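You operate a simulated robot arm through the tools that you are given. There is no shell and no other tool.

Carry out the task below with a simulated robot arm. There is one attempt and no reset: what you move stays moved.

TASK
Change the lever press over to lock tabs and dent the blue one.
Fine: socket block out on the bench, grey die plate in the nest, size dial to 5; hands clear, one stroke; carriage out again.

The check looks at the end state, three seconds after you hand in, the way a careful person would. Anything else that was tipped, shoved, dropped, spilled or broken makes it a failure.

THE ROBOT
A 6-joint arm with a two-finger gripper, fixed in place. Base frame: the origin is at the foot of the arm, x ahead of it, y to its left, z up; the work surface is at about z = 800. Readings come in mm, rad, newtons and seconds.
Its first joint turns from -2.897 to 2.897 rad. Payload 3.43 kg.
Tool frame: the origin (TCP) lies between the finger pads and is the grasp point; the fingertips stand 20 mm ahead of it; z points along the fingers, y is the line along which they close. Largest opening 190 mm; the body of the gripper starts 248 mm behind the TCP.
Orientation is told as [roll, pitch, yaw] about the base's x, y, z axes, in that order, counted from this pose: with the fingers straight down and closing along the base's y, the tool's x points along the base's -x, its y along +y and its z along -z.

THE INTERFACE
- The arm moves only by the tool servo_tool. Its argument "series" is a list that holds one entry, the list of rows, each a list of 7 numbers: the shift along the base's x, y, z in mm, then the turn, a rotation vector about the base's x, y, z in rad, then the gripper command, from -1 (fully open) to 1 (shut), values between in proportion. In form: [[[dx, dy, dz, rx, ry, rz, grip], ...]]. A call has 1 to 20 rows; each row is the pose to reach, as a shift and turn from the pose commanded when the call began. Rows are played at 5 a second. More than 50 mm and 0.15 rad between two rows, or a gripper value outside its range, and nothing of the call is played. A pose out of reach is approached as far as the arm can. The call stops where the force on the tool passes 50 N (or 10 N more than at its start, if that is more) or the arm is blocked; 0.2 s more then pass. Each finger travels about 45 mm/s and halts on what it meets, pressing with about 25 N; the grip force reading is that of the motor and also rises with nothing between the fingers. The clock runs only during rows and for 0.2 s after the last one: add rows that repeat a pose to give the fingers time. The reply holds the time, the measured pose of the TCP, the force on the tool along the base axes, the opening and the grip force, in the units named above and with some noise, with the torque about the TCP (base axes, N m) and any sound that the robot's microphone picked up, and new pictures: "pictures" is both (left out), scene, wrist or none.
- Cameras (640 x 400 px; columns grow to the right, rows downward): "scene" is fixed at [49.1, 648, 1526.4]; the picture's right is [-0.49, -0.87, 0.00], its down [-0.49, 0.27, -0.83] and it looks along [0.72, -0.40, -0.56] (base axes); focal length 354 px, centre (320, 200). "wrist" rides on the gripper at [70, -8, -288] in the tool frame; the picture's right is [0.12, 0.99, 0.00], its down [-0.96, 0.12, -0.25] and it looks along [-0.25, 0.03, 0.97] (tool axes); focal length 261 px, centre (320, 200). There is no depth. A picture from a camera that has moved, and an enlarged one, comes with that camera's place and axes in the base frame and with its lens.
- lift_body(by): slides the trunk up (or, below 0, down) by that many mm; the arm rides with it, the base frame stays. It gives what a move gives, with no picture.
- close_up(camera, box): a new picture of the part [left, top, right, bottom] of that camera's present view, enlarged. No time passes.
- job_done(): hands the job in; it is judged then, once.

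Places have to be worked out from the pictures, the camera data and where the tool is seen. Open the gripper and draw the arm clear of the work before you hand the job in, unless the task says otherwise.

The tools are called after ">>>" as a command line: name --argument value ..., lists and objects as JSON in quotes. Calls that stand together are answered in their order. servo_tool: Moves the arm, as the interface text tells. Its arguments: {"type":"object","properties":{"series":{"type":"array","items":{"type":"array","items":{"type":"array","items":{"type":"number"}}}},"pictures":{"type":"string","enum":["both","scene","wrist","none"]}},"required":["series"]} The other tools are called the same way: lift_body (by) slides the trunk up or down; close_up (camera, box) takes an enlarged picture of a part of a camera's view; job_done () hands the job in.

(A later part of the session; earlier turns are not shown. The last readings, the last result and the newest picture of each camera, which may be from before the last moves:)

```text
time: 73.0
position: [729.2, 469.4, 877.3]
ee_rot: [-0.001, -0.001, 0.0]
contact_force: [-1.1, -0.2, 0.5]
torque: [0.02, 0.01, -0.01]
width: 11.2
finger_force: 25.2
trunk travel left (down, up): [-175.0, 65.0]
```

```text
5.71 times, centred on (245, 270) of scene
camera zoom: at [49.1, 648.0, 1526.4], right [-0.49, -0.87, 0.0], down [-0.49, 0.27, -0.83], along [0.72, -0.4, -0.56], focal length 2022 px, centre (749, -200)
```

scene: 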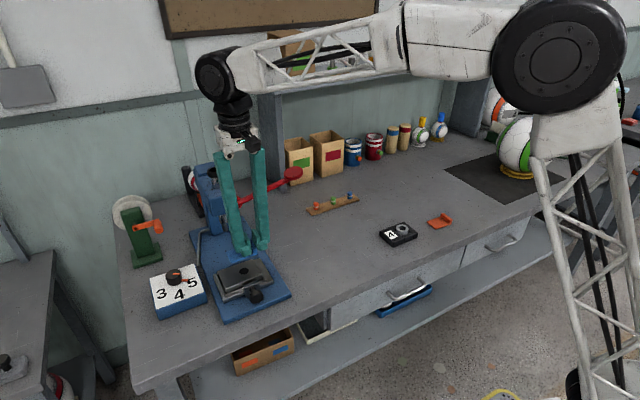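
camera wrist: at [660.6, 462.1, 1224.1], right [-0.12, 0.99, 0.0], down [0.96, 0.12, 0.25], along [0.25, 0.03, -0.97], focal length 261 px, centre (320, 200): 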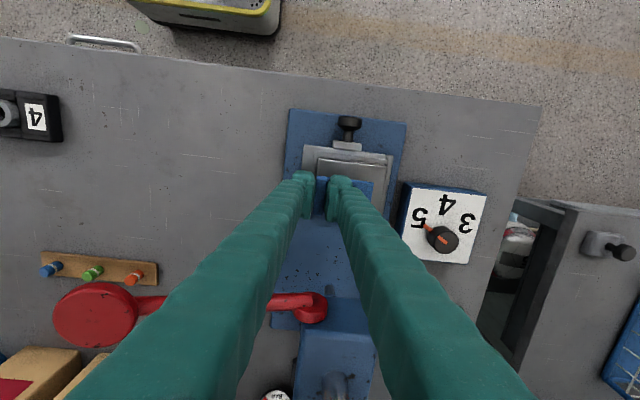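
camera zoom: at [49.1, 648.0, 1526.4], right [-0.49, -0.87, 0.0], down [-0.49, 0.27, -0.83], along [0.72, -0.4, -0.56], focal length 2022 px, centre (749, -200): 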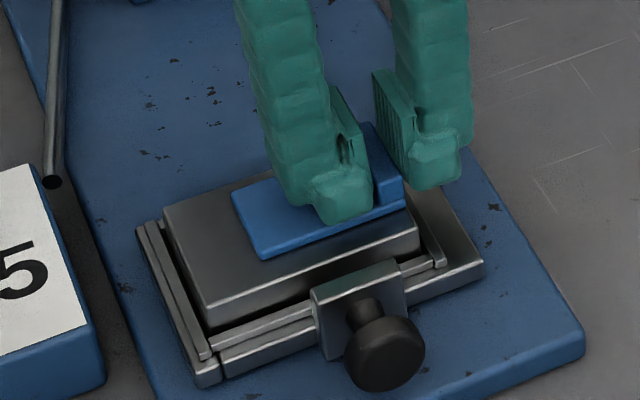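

Load is zero and the tab rests on the plate. I'll open and rise straight up.

>>> servo_tool --series '[[[0, 0, 0, 0, 0, 0, 0.85], [0, 0, 0, 0, 0, 0, 0.7], [0, 0, 0, 0, 0, 0, 0.6], [0, 0, 0.5, 0, 0, 0, 0.6], [0, 0, 15, 0, 0, 0, 0.6], [0, 0, 50, 0, 0, 0, 0.6], [0, 0, 90, 0, 0, 0, 0.6], [0, 0, 110, 0, 0, 0, 0.6], [0, 0, 110, 0, 0, 0, 0.6]]]'

>>> close_up --camera "scene" --box '[200, 235, 290, 305]'

>>> close_up --camera "wrist" --box '[270, 110, 410, 220]'

```text
time: 75.0
position: [731.4, 469.8, 989.6]
ee_rot: [-0.001, -0.002, 0.0]
contact_force: [1.2, 0.0, 0.1]
torque: [-0.01, -0.01, 0.0]
width: 38.2
finger_force: 0.1
trunk travel left (down, up): [-175.0, 65.0]
camera wrist: at [659.7, 462.6, 1276.4], right [-0.12, 0.99, 0.0], down [0.96, 0.12, 0.25], along [0.25, 0.03, -0.97], focal length 261 px, centre (320, 200)
```

scene: 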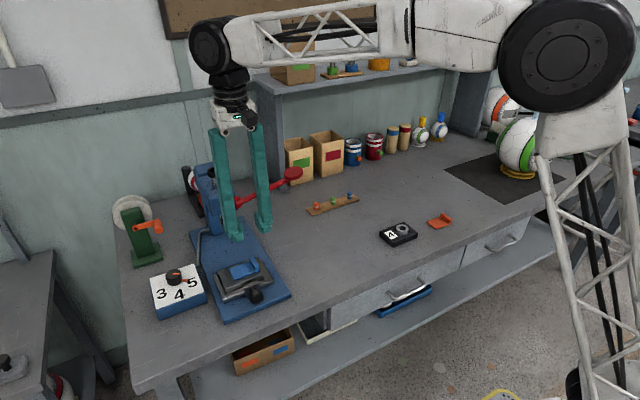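
wrist: 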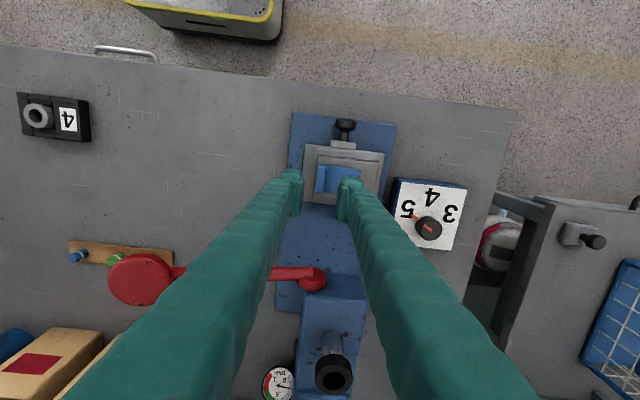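

```text
5.71 times, centred on (245, 270) of scene
camera zoom: at [49.1, 648.0, 1526.4], right [-0.49, -0.87, 0.0], down [-0.49, 0.27, -0.83], along [0.72, -0.4, -0.56], focal length 2022 px, centre (749, -200)
```

zoom: 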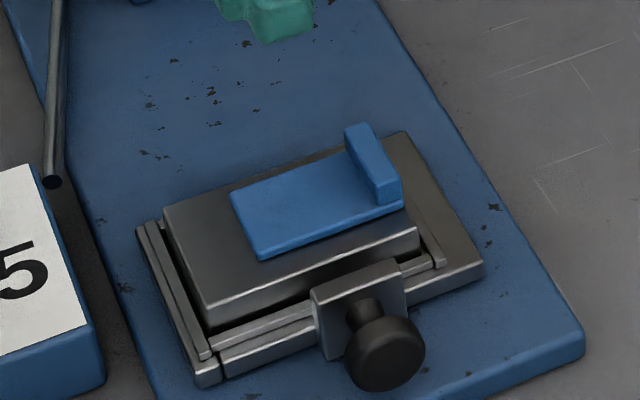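

```text
3.64 times, centred on (340, 165) of wrist
camera zoom: at [659.7, 462.6, 1276.4], right [-0.12, 0.99, 0.0], down [0.96, 0.12, 0.25], along [0.25, 0.03, -0.97], focal length 948 px, centre (247, 327)
```

zoom: 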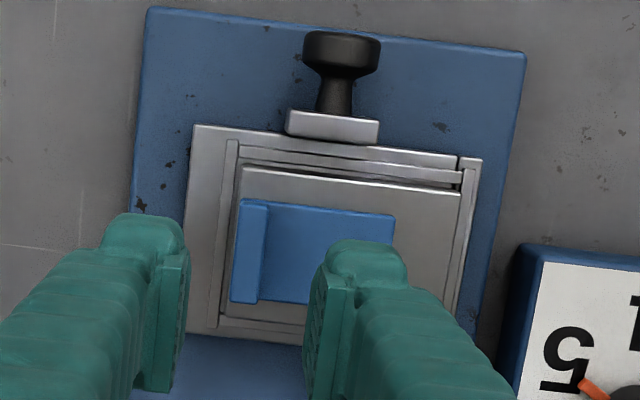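

The tab lies flat on the die plate with its flat over the hole. Next the carriage: its knob head is at about (643, 500.5, 838). I'll tilt the tool back by 0.35 rad (so it stays clear of the press head when the carriage is in) and hover above the knob.

>>> servo_tool --series '[[[-30, 10, 0, 0, -0.1, 0, 0.37], [-65, 22, -10, 0, -0.2, 0, 0.37], [-95, 31, -30, 0, -0.3, 0, 0.37], [-95, 31, -65, 0, -0.35, 0, 0.37], [-95, 31, -93, 0, -0.35, 0, 0.37], [-95, 31, -93, 0, -0.35, 0, 0.37]]]'

>>> close_up --camera "wrist" --box '[240, 130, 400, 250]'

>>> close_up --camera "scene" --box '[190, 225, 310, 315]'

```text
time: 76.3
position: [634.9, 500.7, 893.7]
ee_rot: [-0.001, -0.351, 0.001]
contact_force: [0.3, 1.5, 0.7]
torque: [0.0, 0.01, 0.0]
width: 59.6
finger_force: 0.1
trunk travel left (down, up): [-175.0, 65.0]
camera wrist: at [470.0, 493.5, 1140.3], right [-0.11, 0.99, -0.04], down [0.82, 0.12, 0.56], along [0.56, 0.03, -0.83], focal length 261 px, centre (320, 200)
```

scene: 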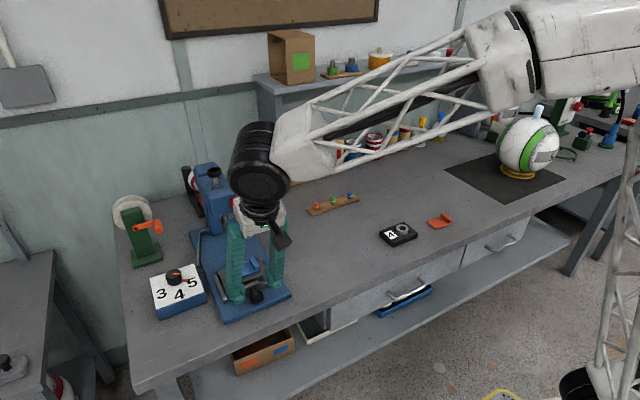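
wrist: 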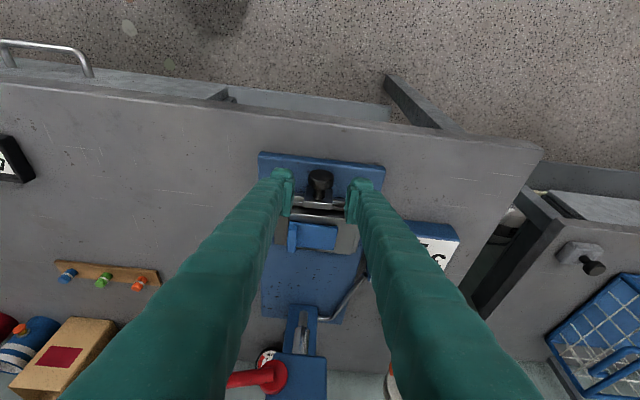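

```text
3.33 times, centred on (320, 190) of wrist
camera zoom: at [470.0, 493.5, 1140.3], right [-0.11, 0.99, -0.04], down [0.82, 0.12, 0.56], along [0.56, 0.03, -0.83], focal length 869 px, centre (320, 233)
```

zoom: 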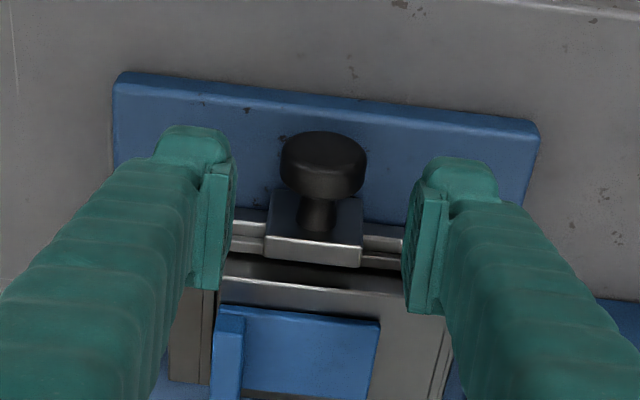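

```text
4.44 times, centred on (250, 270) of scene
camera zoom: at [49.1, 648.0, 1526.4], right [-0.49, -0.87, 0.0], down [-0.49, 0.27, -0.83], along [0.72, -0.4, -0.56], focal length 1573 px, centre (631, -111)
```

zoom: 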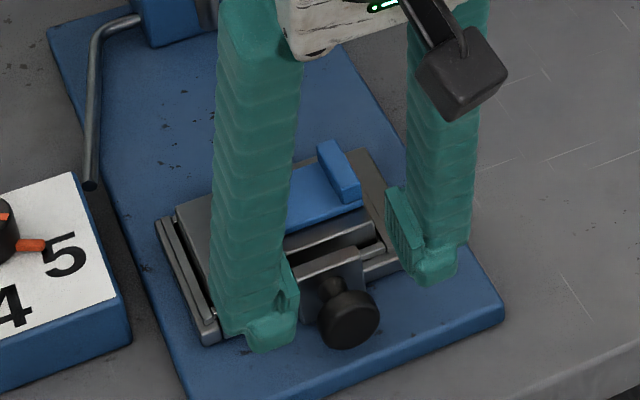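

Knob head centre ≈(642, 500.3, 840), centred between the fingers. I'll go down beside it and close.

>>> servo_tool --series '[[[-1, -0.3, -25, 0, 0, 0, 0.37], [-1, -0.3, -40, 0, 0, 0, 0.37], [-1, -0.3, -47, 0, 0, 0, 0.37], [-1, -0.3, -47, 0, 0, 0, 0.37]]]' --pictures "none"

>>> close_up --camera "wrist" --box '[240, 130, 400, 250]'

>>> close_up --camera "scene" --box '[190, 225, 310, 315]'

```text
time: 77.3
position: [633.8, 500.9, 848.1]
ee_rot: [-0.001, -0.351, 0.002]
contact_force: [0.1, -0.9, 0.1]
torque: [0.0, 0.02, 0.01]
width: 59.7
finger_force: 0.1
trunk travel left (down, up): [-175.0, 65.0]
```

```text
3.33 times, centred on (320, 190) of wrist
camera zoom: at [469.3, 492.8, 1094.3], right [-0.11, 0.99, -0.04], down [0.82, 0.12, 0.56], along [0.56, 0.03, -0.83], focal length 869 px, centre (320, 233)
```

zoom: 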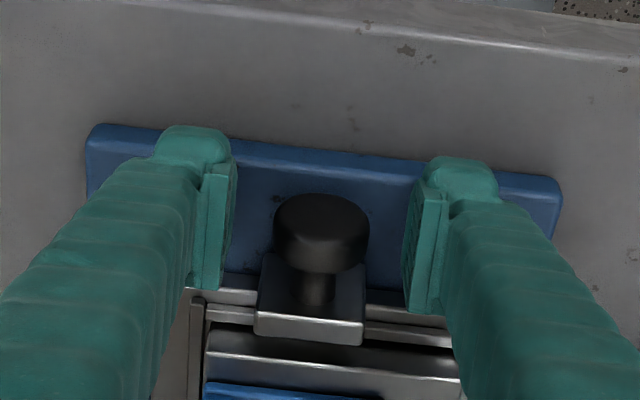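

```text
4.44 times, centred on (250, 270) of scene
camera zoom: at [49.1, 648.0, 1526.4], right [-0.49, -0.87, 0.0], down [-0.49, 0.27, -0.83], along [0.72, -0.4, -0.56], focal length 1573 px, centre (631, -111)
```

zoom: 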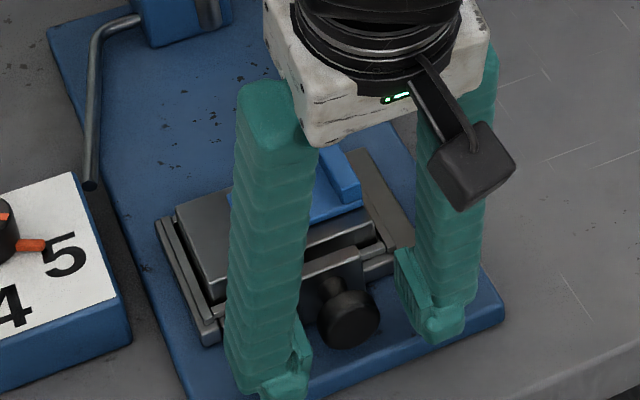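

The knob is between the pads. I'll close on it.

>>> servo_tool --series '[[[0, 0, 0, 0, 0, 0, 0.5], [0, 0, 0, 0, 0, 0, 0.65], [0, 0, 0, 0, 0, 0, 0.75], [0, 0, 0, 0, 0, 0, 0.75], [0, 0, 0, 0, 0, 0, 0.75]]]' --pictures "none"

>>> close_up --camera "wrist" --box '[240, 130, 400, 250]'

```text
time: 78.5
position: [634.7, 499.3, 849.1]
ee_rot: [-0.002, -0.351, 0.001]
contact_force: [3.2, 7.4, -1.1]
torque: [0.05, -0.05, 0.13]
width: 32.8
finger_force: 45.1
trunk travel left (down, up): [-175.0, 65.0]
```

```text
3.33 times, centred on (320, 190) of wrist
camera zoom: at [469.3, 493.3, 1094.3], right [-0.11, 0.99, -0.04], down [0.82, 0.12, 0.56], along [0.56, 0.03, -0.83], focal length 869 px, centre (320, 233)
```

zoom: 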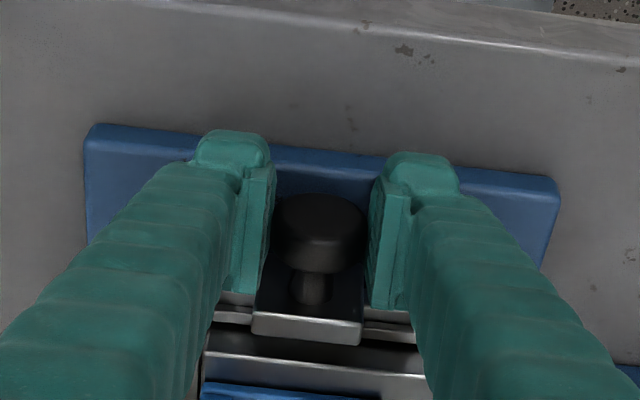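

Knob gripped (32.8 mm). I'll push the carriage inward slowly, first 30 mm, watching the force and the tab.

>>> servo_tool --series '[[[3, 0.5, 0, 0, 0, 0, 0.75], [8, 0.5, 0, 0, 0, 0, 0.75], [14, 0.5, 0, 0, 0, 0, 0.75], [20, 0.5, 0, 0, 0, 0, 0.75], [26, 0.5, 0, 0, 0, 0, 0.75], [30, 0.5, 0, 0, 0, 0, 0.75], [30, 0.5, 0, 0, 0, 0, 0.75]]]'

>>> close_up --camera "wrist" --box '[240, 150, 400, 270]'

```text
time: 80.2
position: [664.4, 500.3, 848.3]
ee_rot: [0.0, -0.352, 0.002]
contact_force: [-0.3, -0.5, 5.0]
torque: [0.02, -0.06, 0.02]
width: 32.4
finger_force: 45.3
trunk travel left (down, up): [-175.0, 65.0]
camera wrist: at [499.7, 493.6, 1094.4], right [-0.11, 0.99, -0.04], down [0.82, 0.12, 0.56], along [0.56, 0.03, -0.83], focal length 261 px, centre (320, 200)
```

scene: 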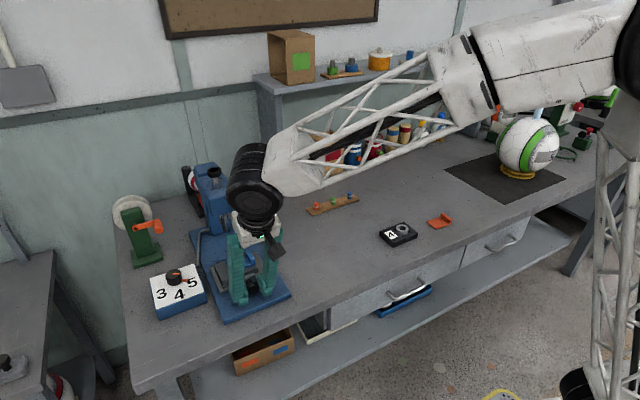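
wrist: 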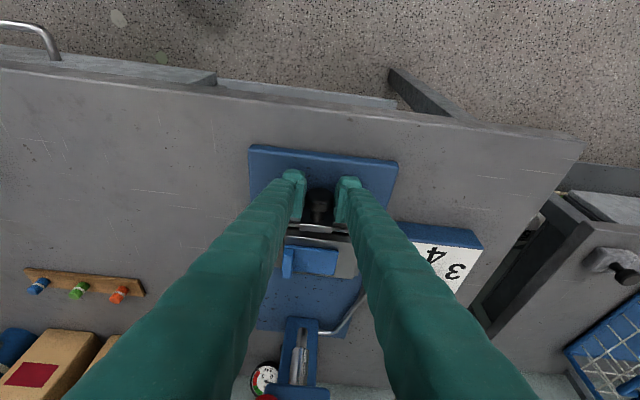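

```text
3.33 times, centred on (320, 210) of wrist
camera zoom: at [499.7, 493.6, 1094.4], right [-0.11, 0.99, -0.04], down [0.82, 0.12, 0.56], along [0.56, 0.03, -0.83], focal length 869 px, centre (320, 167)
```

zoom: 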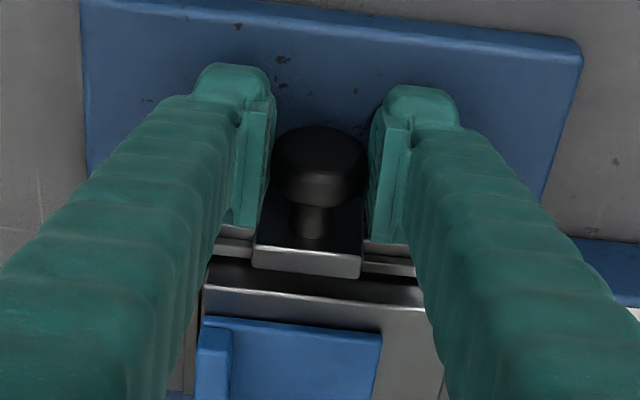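

The carriage slides freely with the tab riding along. I'll push another 100 mm.

>>> servo_tool --series '[[[4, 0, 0, 0, 0, 0, 0.75], [12, 0, 0, 0, 0, 0, 0.75], [21, 0, 0, 0, 0, 0, 0.75], [30, 0, 0, 0, 0, 0, 0.75], [39, 0, 0, 0, 0, 0, 0.75], [48, 0, 0, 0, 0, 0, 0.75], [57, 0, 0, 0, 0, 0, 0.75], [66, 0, 0, 0, 0, 0, 0.75], [75, 0, 0, 0, 0, 0, 0.75], [84, 0, 0, 0, 0, 0, 0.75], [92, 0, 0, 0, 0, 0, 0.75], [98, 0, 0, 0, 0, 0, 0.75], [100, 0, 0, 0, 0, 0, 0.75], [100, 0, 0, 0, 0, 0, 0.75]]]'

>>> close_up --camera "wrist" --box '[240, 150, 400, 270]'

>>> close_up --camera "scene" --box '[170, 150, 310, 290]'

```text
time: 83.2
position: [765.1, 499.5, 848.4]
ee_rot: [-0.002, -0.348, -0.001]
contact_force: [0.4, -4.5, 5.4]
torque: [-0.05, -0.05, -0.07]
width: 32.4
finger_force: 45.2
trunk travel left (down, up): [-175.0, 65.0]
camera wrist: at [599.3, 493.6, 1094.5], right [-0.11, 0.99, -0.04], down [0.82, 0.12, 0.56], along [0.56, 0.03, -0.83], focal length 261 px, centre (320, 200)
```

scene: 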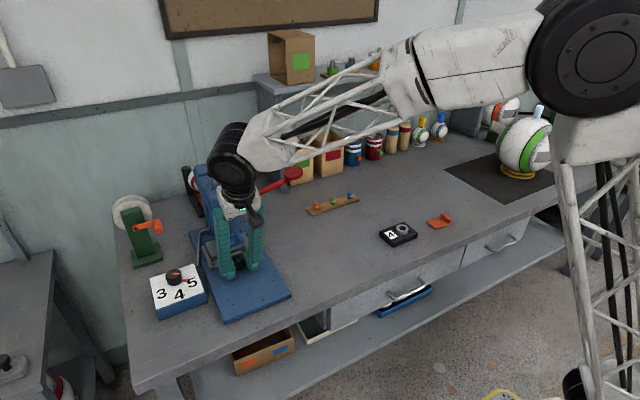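
wrist: 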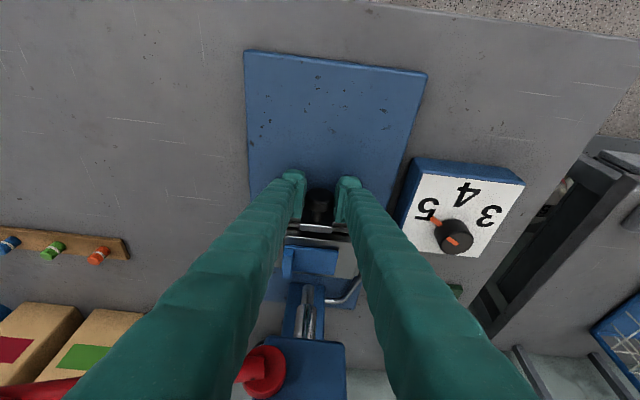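

```text
3.33 times, centred on (320, 210) of wrist
camera zoom: at [599.3, 493.6, 1094.5], right [-0.11, 0.99, -0.04], down [0.82, 0.12, 0.56], along [0.56, 0.03, -0.83], focal length 869 px, centre (320, 167)
```

zoom: 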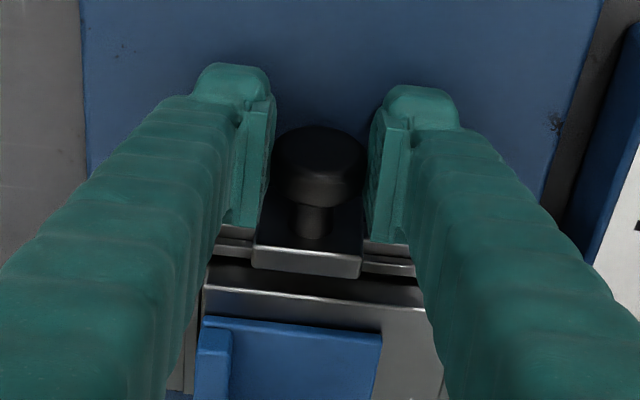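

```text
2.86 times, centred on (240, 220) of scene
camera zoom: at [49.1, 648.0, 1526.4], right [-0.49, -0.87, 0.0], down [-0.49, 0.27, -0.83], along [0.72, -0.4, -0.56], focal length 1011 px, centre (549, 143)
```

zoom: 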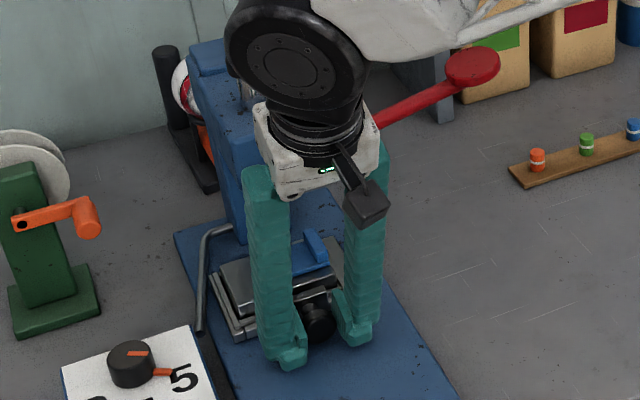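

130 mm in so far, no resistance. I'll continue another 18 mm and then creep to find the stop.

>>> servo_tool --series '[[[4, 0, 0, 0, 0, 0, 0.75], [9, 0, 0, 0, 0, 0, 0.75], [14, 0, 0, 0, 0, 0, 0.75], [18, 0, 0, 0, 0, 0, 0.75], [18, 0, 0, 0, 0, 0, 0.75]]]' --pictures "wrist"

>>> close_up --camera "wrist" --box '[250, 220, 390, 360]'

```text
time: 84.3
position: [782.0, 500.6, 847.8]
ee_rot: [-0.001, -0.349, 0.003]
contact_force: [1.7, -2.2, 5.2]
torque: [-0.09, -0.05, 0.01]
width: 32.3
finger_force: 45.1
trunk travel left (down, up): [-175.0, 65.0]
camera wrist: at [616.8, 493.5, 1094.5], right [-0.11, 0.99, -0.04], down [0.82, 0.12, 0.56], along [0.56, 0.03, -0.83], focal length 261 px, centre (320, 200)
```

wrist: 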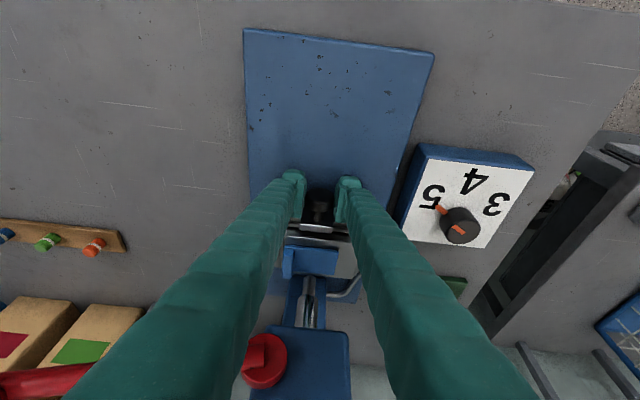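

```text
2.86 times, centred on (320, 290) of wrist
camera zoom: at [616.8, 493.5, 1094.5], right [-0.11, 0.99, -0.04], down [0.82, 0.12, 0.56], along [0.56, 0.03, -0.83], focal length 745 px, centre (320, -57)
```

zoom: 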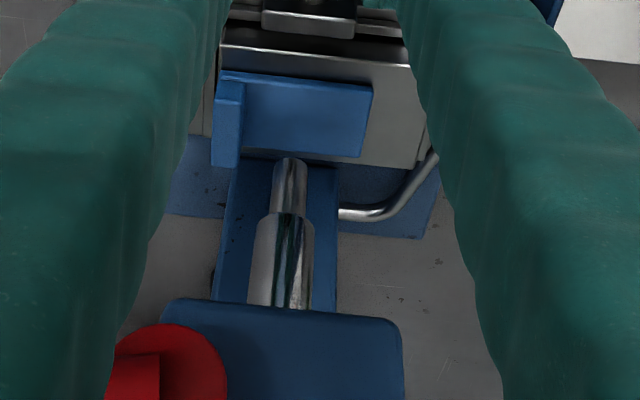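

The ram tip is at about x≈884, y≈500; the hole is now at ≈879. I'll creep forward to find the carriage's inner stop.

>>> servo_tool --series '[[[1.5, 0, 0, 0, 0, 0, 0.75], [3, 0, 0, 0, 0, 0, 0.75], [4.5, 0, 0, 0, 0, 0, 0.75], [4.5, 0, 0, 0, 0, 0, 0.75]]]' --pictures "none"

```text
time: 85.3
position: [785.5, 500.1, 848.6]
ee_rot: [0.001, -0.347, 0.002]
contact_force: [-26.5, -6.6, 9.9]
torque: [-0.16, 0.29, -0.03]
width: 32.5
finger_force: 45.1
trunk travel left (down, up): [-175.0, 65.0]
```

Resistance of 26 N: the carriage is against its inner stop after ~151 mm of travel, which matches the ram position. I'll unload, open the fingers, and check alignment before withdrawing.

>>> servo_tool --series '[[[-1, 0, 0, 0, 0, 0, 0.75], [-1.5, 0, 0, 0, 0, 0, 0.6], [-1.5, 0, 0, 0, 0, 0, 0.4], [-1.5, 0, 0, 0, 0, 0, 0.37], [-1.5, 0, 0, 0, 0, 0, 0.37]]]'

>>> close_up --camera "wrist" --box '[250, 220, 390, 360]'

>>> close_up --camera "scene" --box '[180, 180, 290, 280]'

```text
time: 86.5
position: [785.2, 500.9, 848.0]
ee_rot: [0.002, -0.351, 0.001]
contact_force: [0.3, 0.0, -0.4]
torque: [0.01, -0.03, -0.01]
width: 59.8
finger_force: 0.0
trunk travel left (down, up): [-175.0, 65.0]
camera wrist: at [619.8, 493.7, 1094.2], right [-0.11, 0.99, -0.04], down [0.82, 0.12, 0.56], along [0.56, 0.03, -0.83], focal length 261 px, centre (320, 200)
```

scene: 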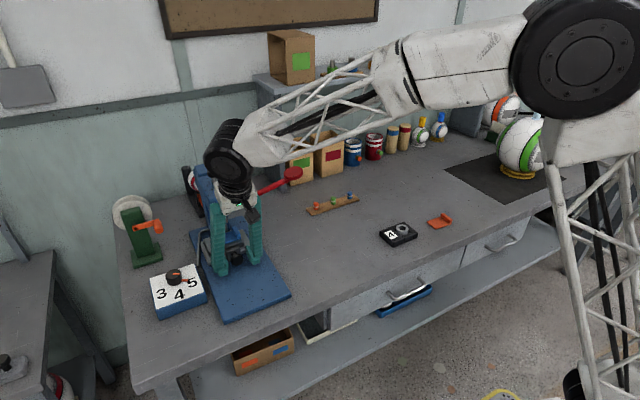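
wrist: 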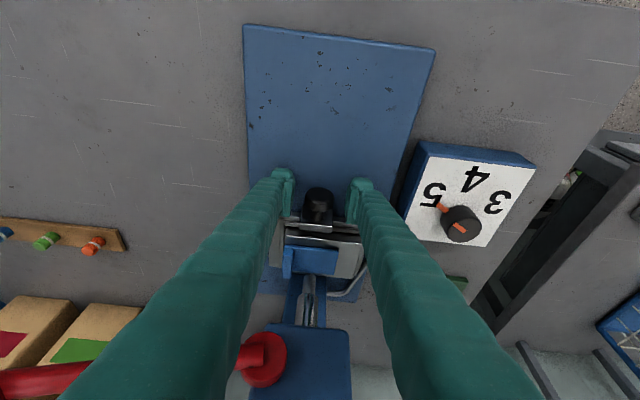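

```text
2.86 times, centred on (320, 290) of wrist
camera zoom: at [619.8, 493.7, 1094.2], right [-0.11, 0.99, -0.04], down [0.82, 0.12, 0.56], along [0.56, 0.03, -0.83], focal length 745 px, centre (320, -57)
```

zoom: 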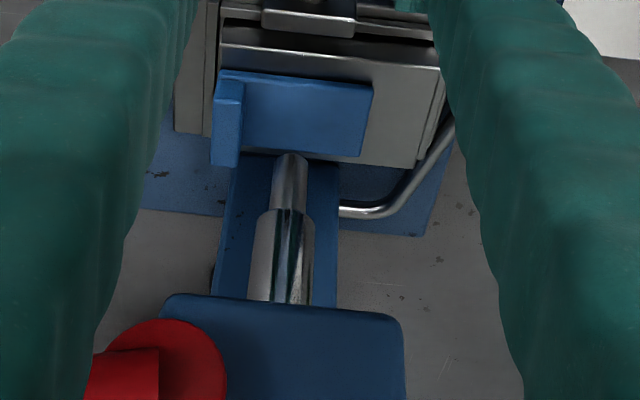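

```text
4.00 times, centred on (235, 230) of scene
camera zoom: at [49.1, 648.0, 1526.4], right [-0.49, -0.87, 0.0], down [-0.49, 0.27, -0.83], along [0.72, -0.4, -0.56], focal length 1415 px, centre (660, 80)
```

zoom: 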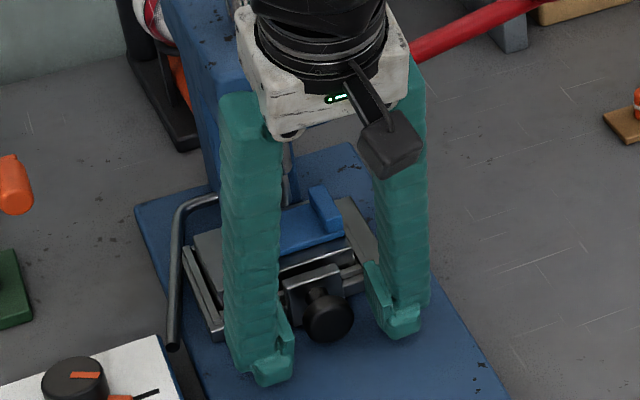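

Carriage is fully in under the ram, tab's flat beneath the tip. I'll withdraw straight back from the knob, then up.

>>> servo_tool --series '[[[-20, 0, 0, 0, 0, 0, 0.37], [-50, 0, 0, 0, 0, 0, 0.37], [-85, 0, 15, 0, 0, 0, 0.37], [-95, 0, 55, 0, 0.1, 0, 0.37], [-95, -20, 95, 0, 0.2, 0, 0.5], [-95, -60, 120, 0, 0.3, 0, 0.6], [-95, -100, 145, 0, 0.351, 0, 0.8], [-95, -145, 160, 0, 0.351, 0, 1.0], [-95, -185, 180, 0, 0.351, 0, 1.0], [-95, -195, 200, 0, 0.351, 0, 1.0], [-95, -195, 200, 0, 0.351, 0, 1.0]]]'

>>> close_up --camera "scene" --box '[160, 150, 320, 290]'

```text
time: 89.0
position: [690.8, 305.5, 1047.8]
ee_rot: [0.0, 0.0, 0.002]
contact_force: [0.3, -1.0, 0.4]
torque: [0.01, -0.01, 0.02]
width: 0.0
finger_force: 25.0
trunk travel left (down, up): [-175.0, 65.0]
camera wrist: at [619.5, 299.2, 1335.4], right [-0.12, 0.99, 0.0], down [0.96, 0.12, 0.25], along [0.25, 0.03, -0.97], focal length 261 px, centre (320, 200)
```

scene: 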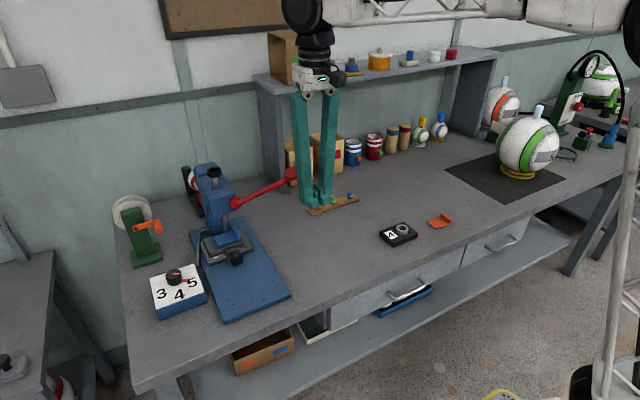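
wrist: 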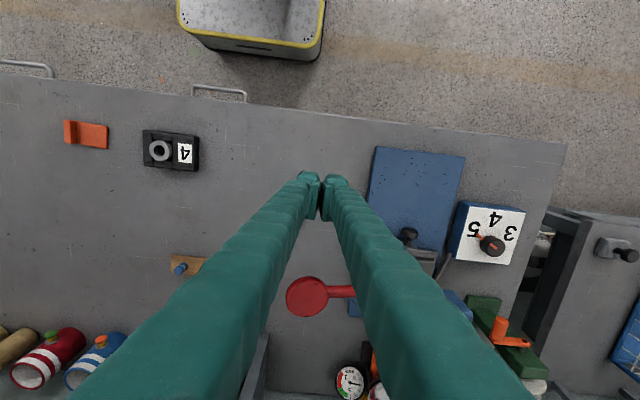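

```text
2.86 times, centred on (240, 220) of scene
camera zoom: at [49.1, 648.0, 1526.4], right [-0.49, -0.87, 0.0], down [-0.49, 0.27, -0.83], along [0.72, -0.4, -0.56], focal length 1011 px, centre (549, 143)
```

zoom: 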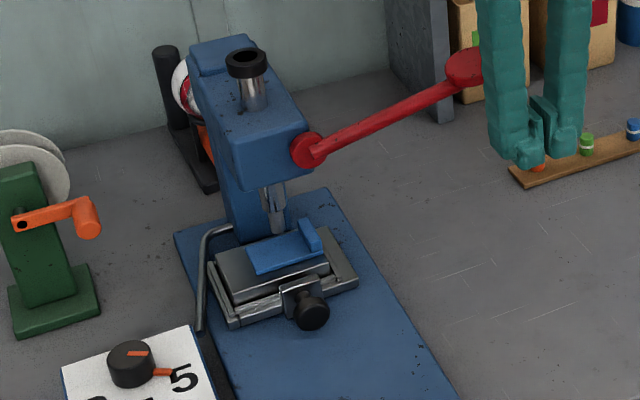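

The tab is under the ram. Now the lever: its red paddle is at roughly (816, 308, 1050). I'll zoom in on it from here for detail.

>>> close_up --camera "wrist" --box '[260, 250, 480, 390]'

>>> close_up --camera "scene" --box '[220, 150, 320, 230]'

```text
2.86 times, centred on (370, 320) of wrist
camera zoom: at [619.5, 299.2, 1335.4], right [-0.12, 0.99, 0.0], down [0.96, 0.12, 0.25], along [0.25, 0.03, -0.97], focal length 745 px, centre (177, -143)
```

zoom: 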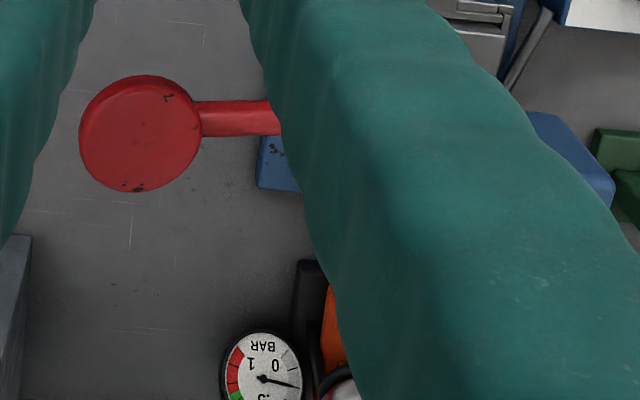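

```text
5.00 times, centred on (270, 190) of scene
camera zoom: at [49.1, 648.0, 1526.4], right [-0.49, -0.87, 0.0], down [-0.49, 0.27, -0.83], along [0.72, -0.4, -0.56], focal length 1769 px, centre (570, 250)
```

zoom: 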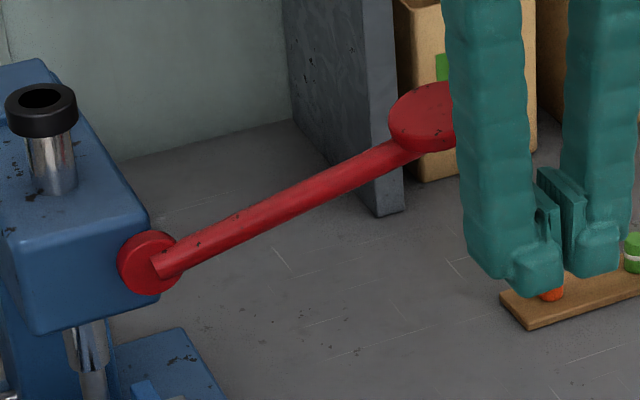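

The paddle is a flat round disc ~53 mm across at the end of the lever. I'll raise, move the closed fingertips above its centre (816, 306), and check.

>>> servo_tool --series '[[[0, 0, 40, 0, 0, 0, 1.0], [10, 0, 70, 0, 0, 0, 1.0], [50, 0, 75, 0, 0, 0, 1.0], [95, 0, 75, 0, 0, 0, 1.0], [125, 0.5, 75, 0, 0, 0, 1.0], [125, 0.5, 75, 0, 0, 0, 1.0]]]'

>>> close_up --camera "scene" --box '[230, 110, 330, 210]'

>>> close_up --camera "wrist" --box '[260, 140, 400, 260]'

```text
time: 90.3
position: [815.8, 306.2, 1123.9]
ee_rot: [0.0, 0.0, 0.002]
contact_force: [-0.7, -0.3, -0.7]
torque: [-0.03, 0.05, -0.03]
width: 0.2
finger_force: 25.1
trunk travel left (down, up): [-175.0, 65.0]
camera wrist: at [745.7, 299.7, 1411.5], right [-0.12, 0.99, 0.0], down [0.96, 0.12, 0.25], along [0.24, 0.03, -0.97], focal length 261 px, centre (320, 200)
```

scene: 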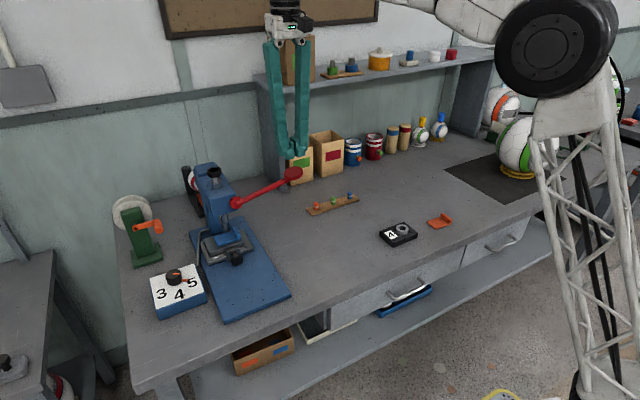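
wrist: 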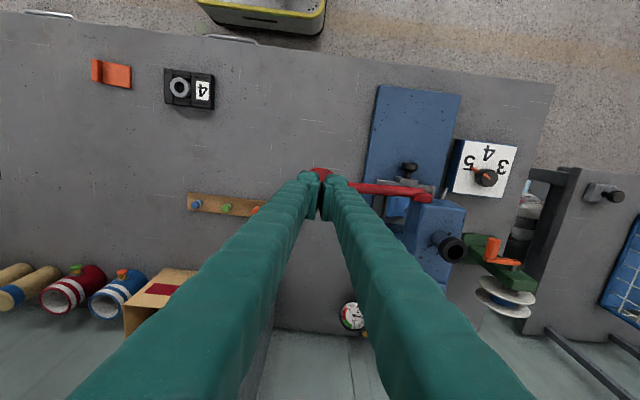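

```text
4.00 times, centred on (280, 160) of scene
camera zoom: at [49.1, 648.0, 1526.4], right [-0.49, -0.87, 0.0], down [-0.49, 0.27, -0.83], along [0.72, -0.4, -0.56], focal length 1415 px, centre (480, 360)
```

zoom: 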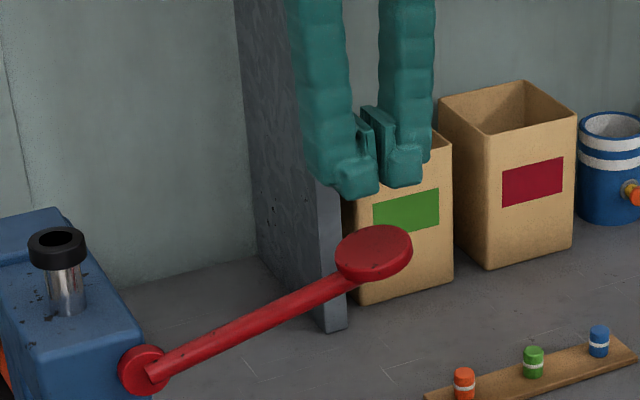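

```text
3.33 times, centred on (330, 200) of wrist
camera zoom: at [745.7, 299.7, 1411.5], right [-0.12, 0.99, 0.0], down [0.96, 0.12, 0.25], along [0.24, 0.03, -0.97], focal length 869 px, centre (287, 200)
```

zoom: 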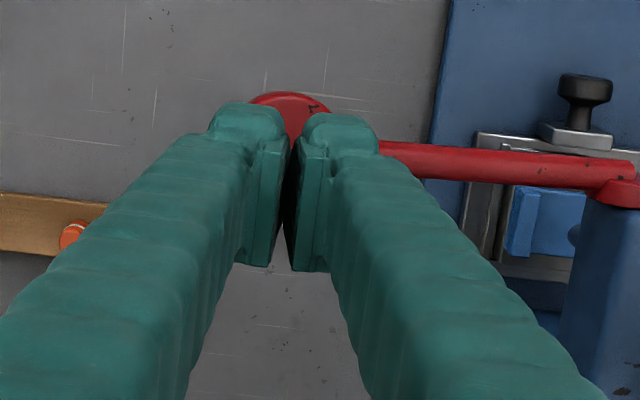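

Fingertips are above the disc to within ~4 mm. I'll shift +3 mm in y and lower until I touch the paddle.

>>> servo_tool --series '[[[1, 2.5, -20, 0, 0, 0, 1.0], [1, 2.5, -36, 0, 0, 0, 1.0], [1, 2.5, -42, 0, 0, 0, 1.0], [1, 2.5, -42, 0, 0, 0, 1.0]]]' --pictures "none"

>>> close_up --camera "scene" --box '[230, 110, 330, 210]'

```text
time: 91.3
position: [816.6, 309.1, 1081.9]
ee_rot: [-0.001, 0.0, 0.002]
contact_force: [-0.5, 0.0, 0.6]
torque: [0.01, 0.03, 0.02]
width: 0.1
finger_force: 24.9
trunk travel left (down, up): [-175.0, 65.0]
```

```text
4.00 times, centred on (280, 160) of scene
camera zoom: at [49.1, 648.0, 1526.4], right [-0.49, -0.87, 0.0], down [-0.49, 0.27, -0.83], along [0.72, -0.4, -0.56], focal length 1415 px, centre (480, 360)
```

zoom: 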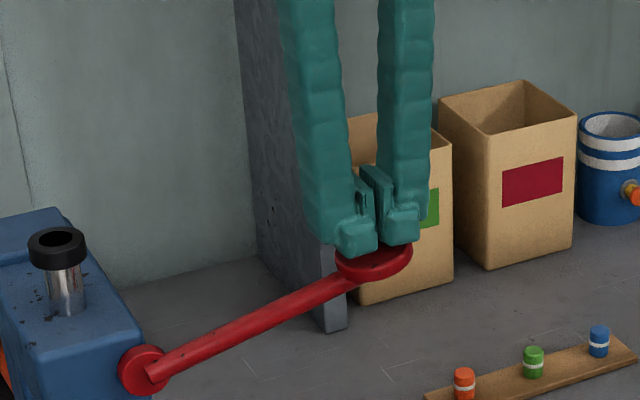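

Tips are just above the paddle. I'll touch it and see how it resists.

>>> servo_tool --series '[[[0, 0, -2, 0, 0, 0, 1.0], [0, 0, -4, 0, 0, 0, 1.0], [0, 0, -6, 0, 0, 0, 1.0], [0, 0, -6, 0, 0, 0, 1.0]]]' --pictures "none"

>>> close_up --camera "scene" --box '[180, 140, 320, 260]'

```text
time: 92.3
position: [815.4, 308.1, 1075.0]
ee_rot: [0.001, 0.0, 0.002]
contact_force: [-0.5, -0.3, 1.5]
torque: [-0.01, 0.04, 0.03]
width: 0.1
finger_force: 25.2
trunk travel left (down, up): [-175.0, 65.0]
```

```text
3.33 times, centred on (250, 200) of scene
camera zoom: at [49.1, 648.0, 1526.4], right [-0.49, -0.87, 0.0], down [-0.49, 0.27, -0.83], along [0.72, -0.4, -0.56], focal length 1180 px, centre (553, 200)
```

zoom: 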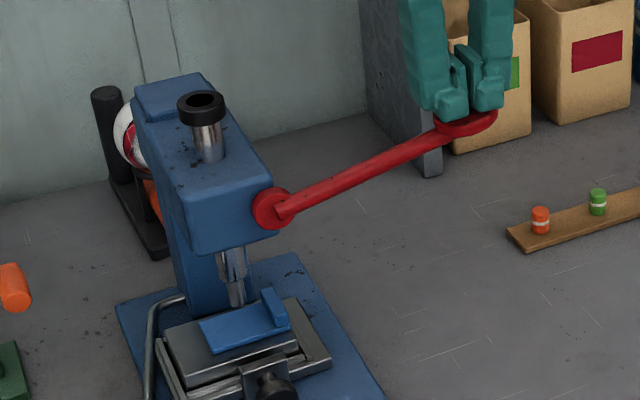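

Light touch only, the lever yields easily. I'll press along the lever's arc in a smooth motion, first about 45 mm down.

>>> servo_tool --series '[[[0, -2, -8, 0, 0, 0, 1.0], [0, -3.4, -16, 0, 0, 0, 1.0], [0, -4.6, -24, 0, 0, 0, 1.0], [0, -5.4, -32, 0, 0, 0, 1.0], [0, -5.9, -39, 0, 0, 0, 1.0], [0, -6, -45, 0, 0, 0, 1.0], [0, -6, -45, 0, 0, 0, 1.0]]]'

>>> close_up --camera "scene" --box '[180, 140, 320, 260]'

```text
time: 94.0
position: [817.3, 302.5, 1030.2]
ee_rot: [0.001, -0.002, 0.001]
contact_force: [0.2, -1.3, 2.6]
torque: [-0.01, -0.01, -0.01]
width: 0.1
finger_force: 25.0
trunk travel left (down, up): [-175.0, 65.0]
camera wrist: at [745.9, 295.4, 1318.1], right [-0.12, 0.99, 0.0], down [0.96, 0.12, 0.25], along [0.25, 0.03, -0.97], focal length 261 px, centre (320, 200)
```

scene: 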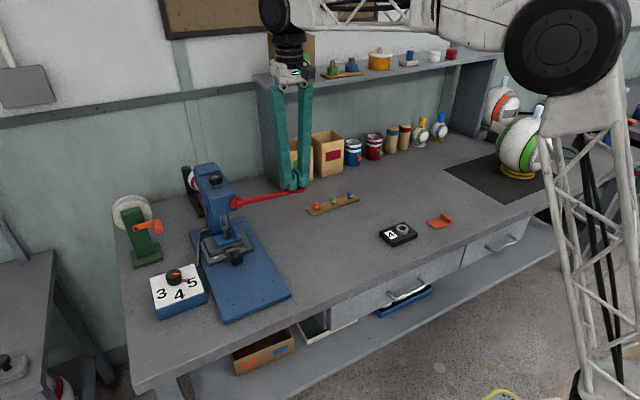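
wrist: 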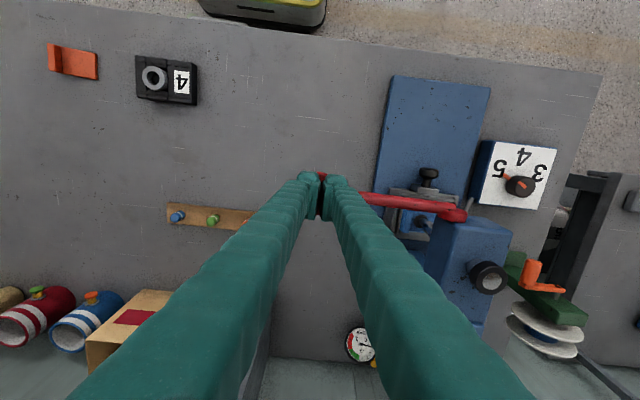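

```text
3.33 times, centred on (250, 200) of scene
camera zoom: at [49.1, 648.0, 1526.4], right [-0.49, -0.87, 0.0], down [-0.49, 0.27, -0.83], along [0.72, -0.4, -0.56], focal length 1180 px, centre (553, 200)
```

zoom: 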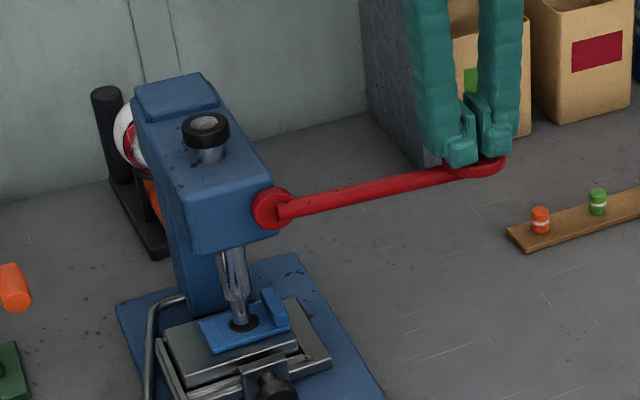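

The ram has come down onto the tab. I'll take a closer look before pressing further.

>>> close_up --camera "scene" --box '[205, 205, 275, 265]'

>>> close_up --camera "wrist" --box '[380, 160, 480, 260]'

```text
6.67 times, centred on (240, 235) of scene
camera zoom: at [49.1, 648.0, 1526.4], right [-0.49, -0.87, 0.0], down [-0.49, 0.27, -0.83], along [0.72, -0.4, -0.56], focal length 2359 px, centre (853, -33)
```

zoom: 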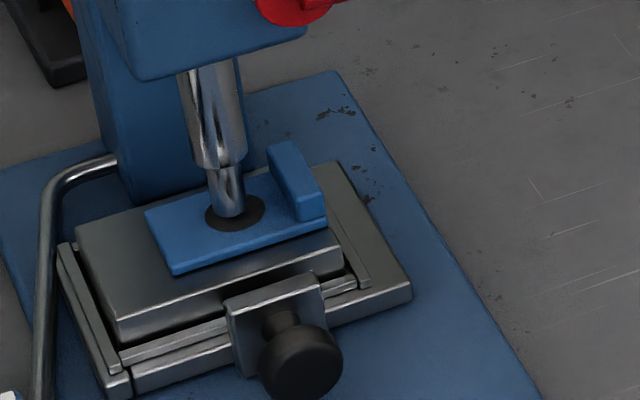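

```text
4.00 times, centred on (430, 210) of wrist
camera zoom: at [745.9, 295.4, 1318.1], right [-0.12, 0.99, 0.0], down [0.96, 0.12, 0.25], along [0.25, 0.03, -0.97], focal length 1043 px, centre (-120, 160)
```

zoom: 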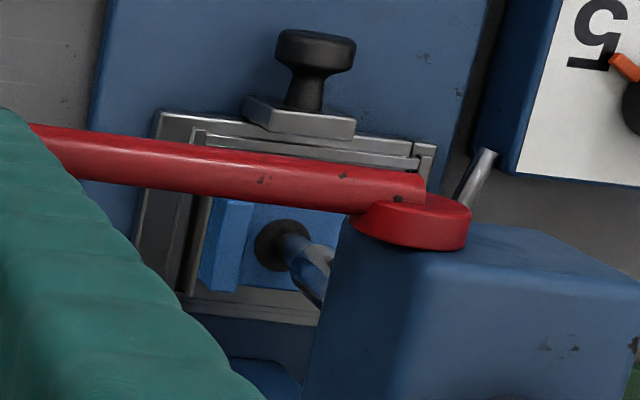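

A dark dent has appeared in the flat exactly under the ram tip. I'll press a few millimetres more to be sure the same stroke reaches its bottom stop.

>>> servo_tool --series '[[[0, 0.1, -3, 0, 0, 0, 1.0], [0, 0.3, -6, 0, 0, 0, 1.0], [0, 0.3, -6, 0, 0, 0, 1.0]]]' --pictures "none"

>>> close_up --camera "scene" --box '[205, 205, 275, 265]'

>>> close_up --camera "scene" --box '[180, 140, 320, 260]'

```text
time: 94.8
position: [816.8, 300.7, 1028.2]
ee_rot: [0.001, -0.006, 0.0]
contact_force: [6.7, -2.9, 43.8]
torque: [0.51, 0.07, -0.06]
width: 0.1
finger_force: 24.7
trunk travel left (down, up): [-175.0, 65.0]
```

```text
6.67 times, centred on (240, 235) of scene
camera zoom: at [49.1, 648.0, 1526.4], right [-0.49, -0.87, 0.0], down [-0.49, 0.27, -0.83], along [0.72, -0.4, -0.56], focal length 2359 px, centre (853, -33)
```

zoom: 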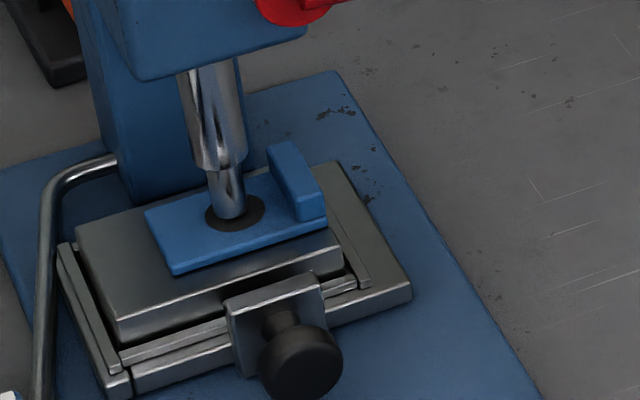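

```text
3.33 times, centred on (250, 200) of scene
camera zoom: at [49.1, 648.0, 1526.4], right [-0.49, -0.87, 0.0], down [-0.49, 0.27, -0.83], along [0.72, -0.4, -0.56], focal length 1180 px, centre (553, 200)
```

zoom: 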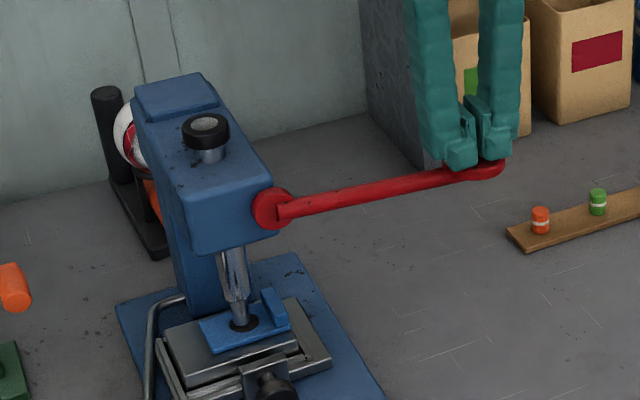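

Firm stop reached (44 N) – the stroke is complete. I'll ease back up along the same arc and see whether the lever follows by itself.

>>> servo_tool --series '[[[0, -0.2, 6, 0, 0, 0, 1.0], [0, 0, 14, 0, 0, 0, 1.0], [0, 0.7, 22, 0, 0, 0, 1.0], [0, 1.9, 32, 0, 0, 0, 1.0], [0, 3.5, 42, 0, 0, 0, 1.0], [0, 5.5, 51, 0, 0, 0, 1.0], [0, 5.5, 60, 0, 0, 0, 1.0], [0, 5.5, 70, 0, 0, 0, 1.0], [0, 5.5, 70, 0, 0, 0, 1.0]]]'

>>> close_up --camera "scene" --box '[180, 140, 320, 260]'

```text
time: 96.8
position: [816.1, 308.5, 1094.7]
ee_rot: [0.001, -0.001, 0.002]
contact_force: [0.0, -0.3, -0.1]
torque: [-0.01, -0.02, 0.02]
width: 0.1
finger_force: 25.2
trunk travel left (down, up): [-175.0, 65.0]
camera wrist: at [745.9, 301.7, 1381.5], right [-0.12, 0.99, 0.0], down [0.96, 0.12, 0.25], along [0.25, 0.03, -0.97], focal length 261 px, centre (320, 200)
```

scene: 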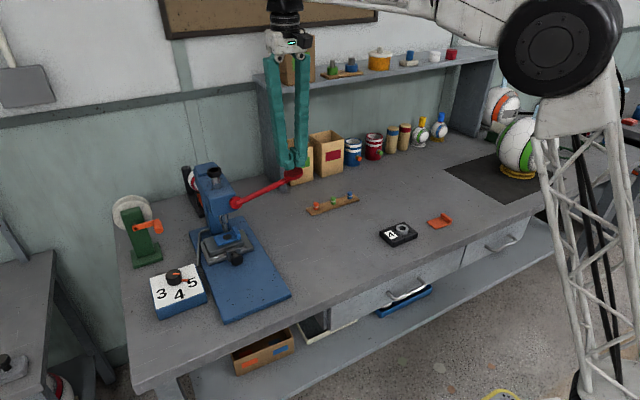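
wrist: 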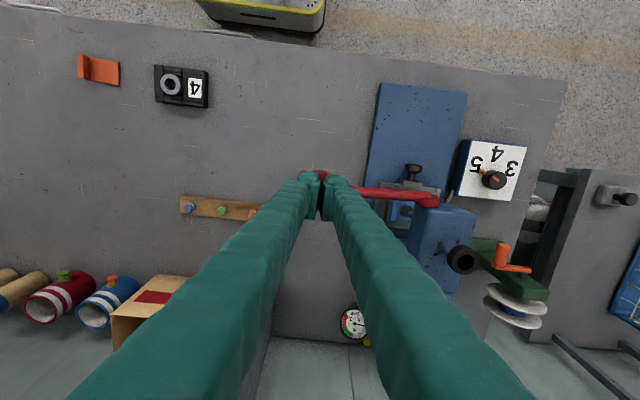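

```text
3.33 times, centred on (250, 200) of scene
camera zoom: at [49.1, 648.0, 1526.4], right [-0.49, -0.87, 0.0], down [-0.49, 0.27, -0.83], along [0.72, -0.4, -0.56], focal length 1180 px, centre (553, 200)
```

zoom: 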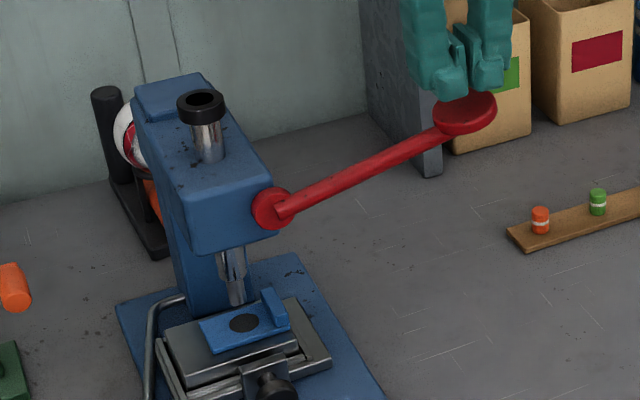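

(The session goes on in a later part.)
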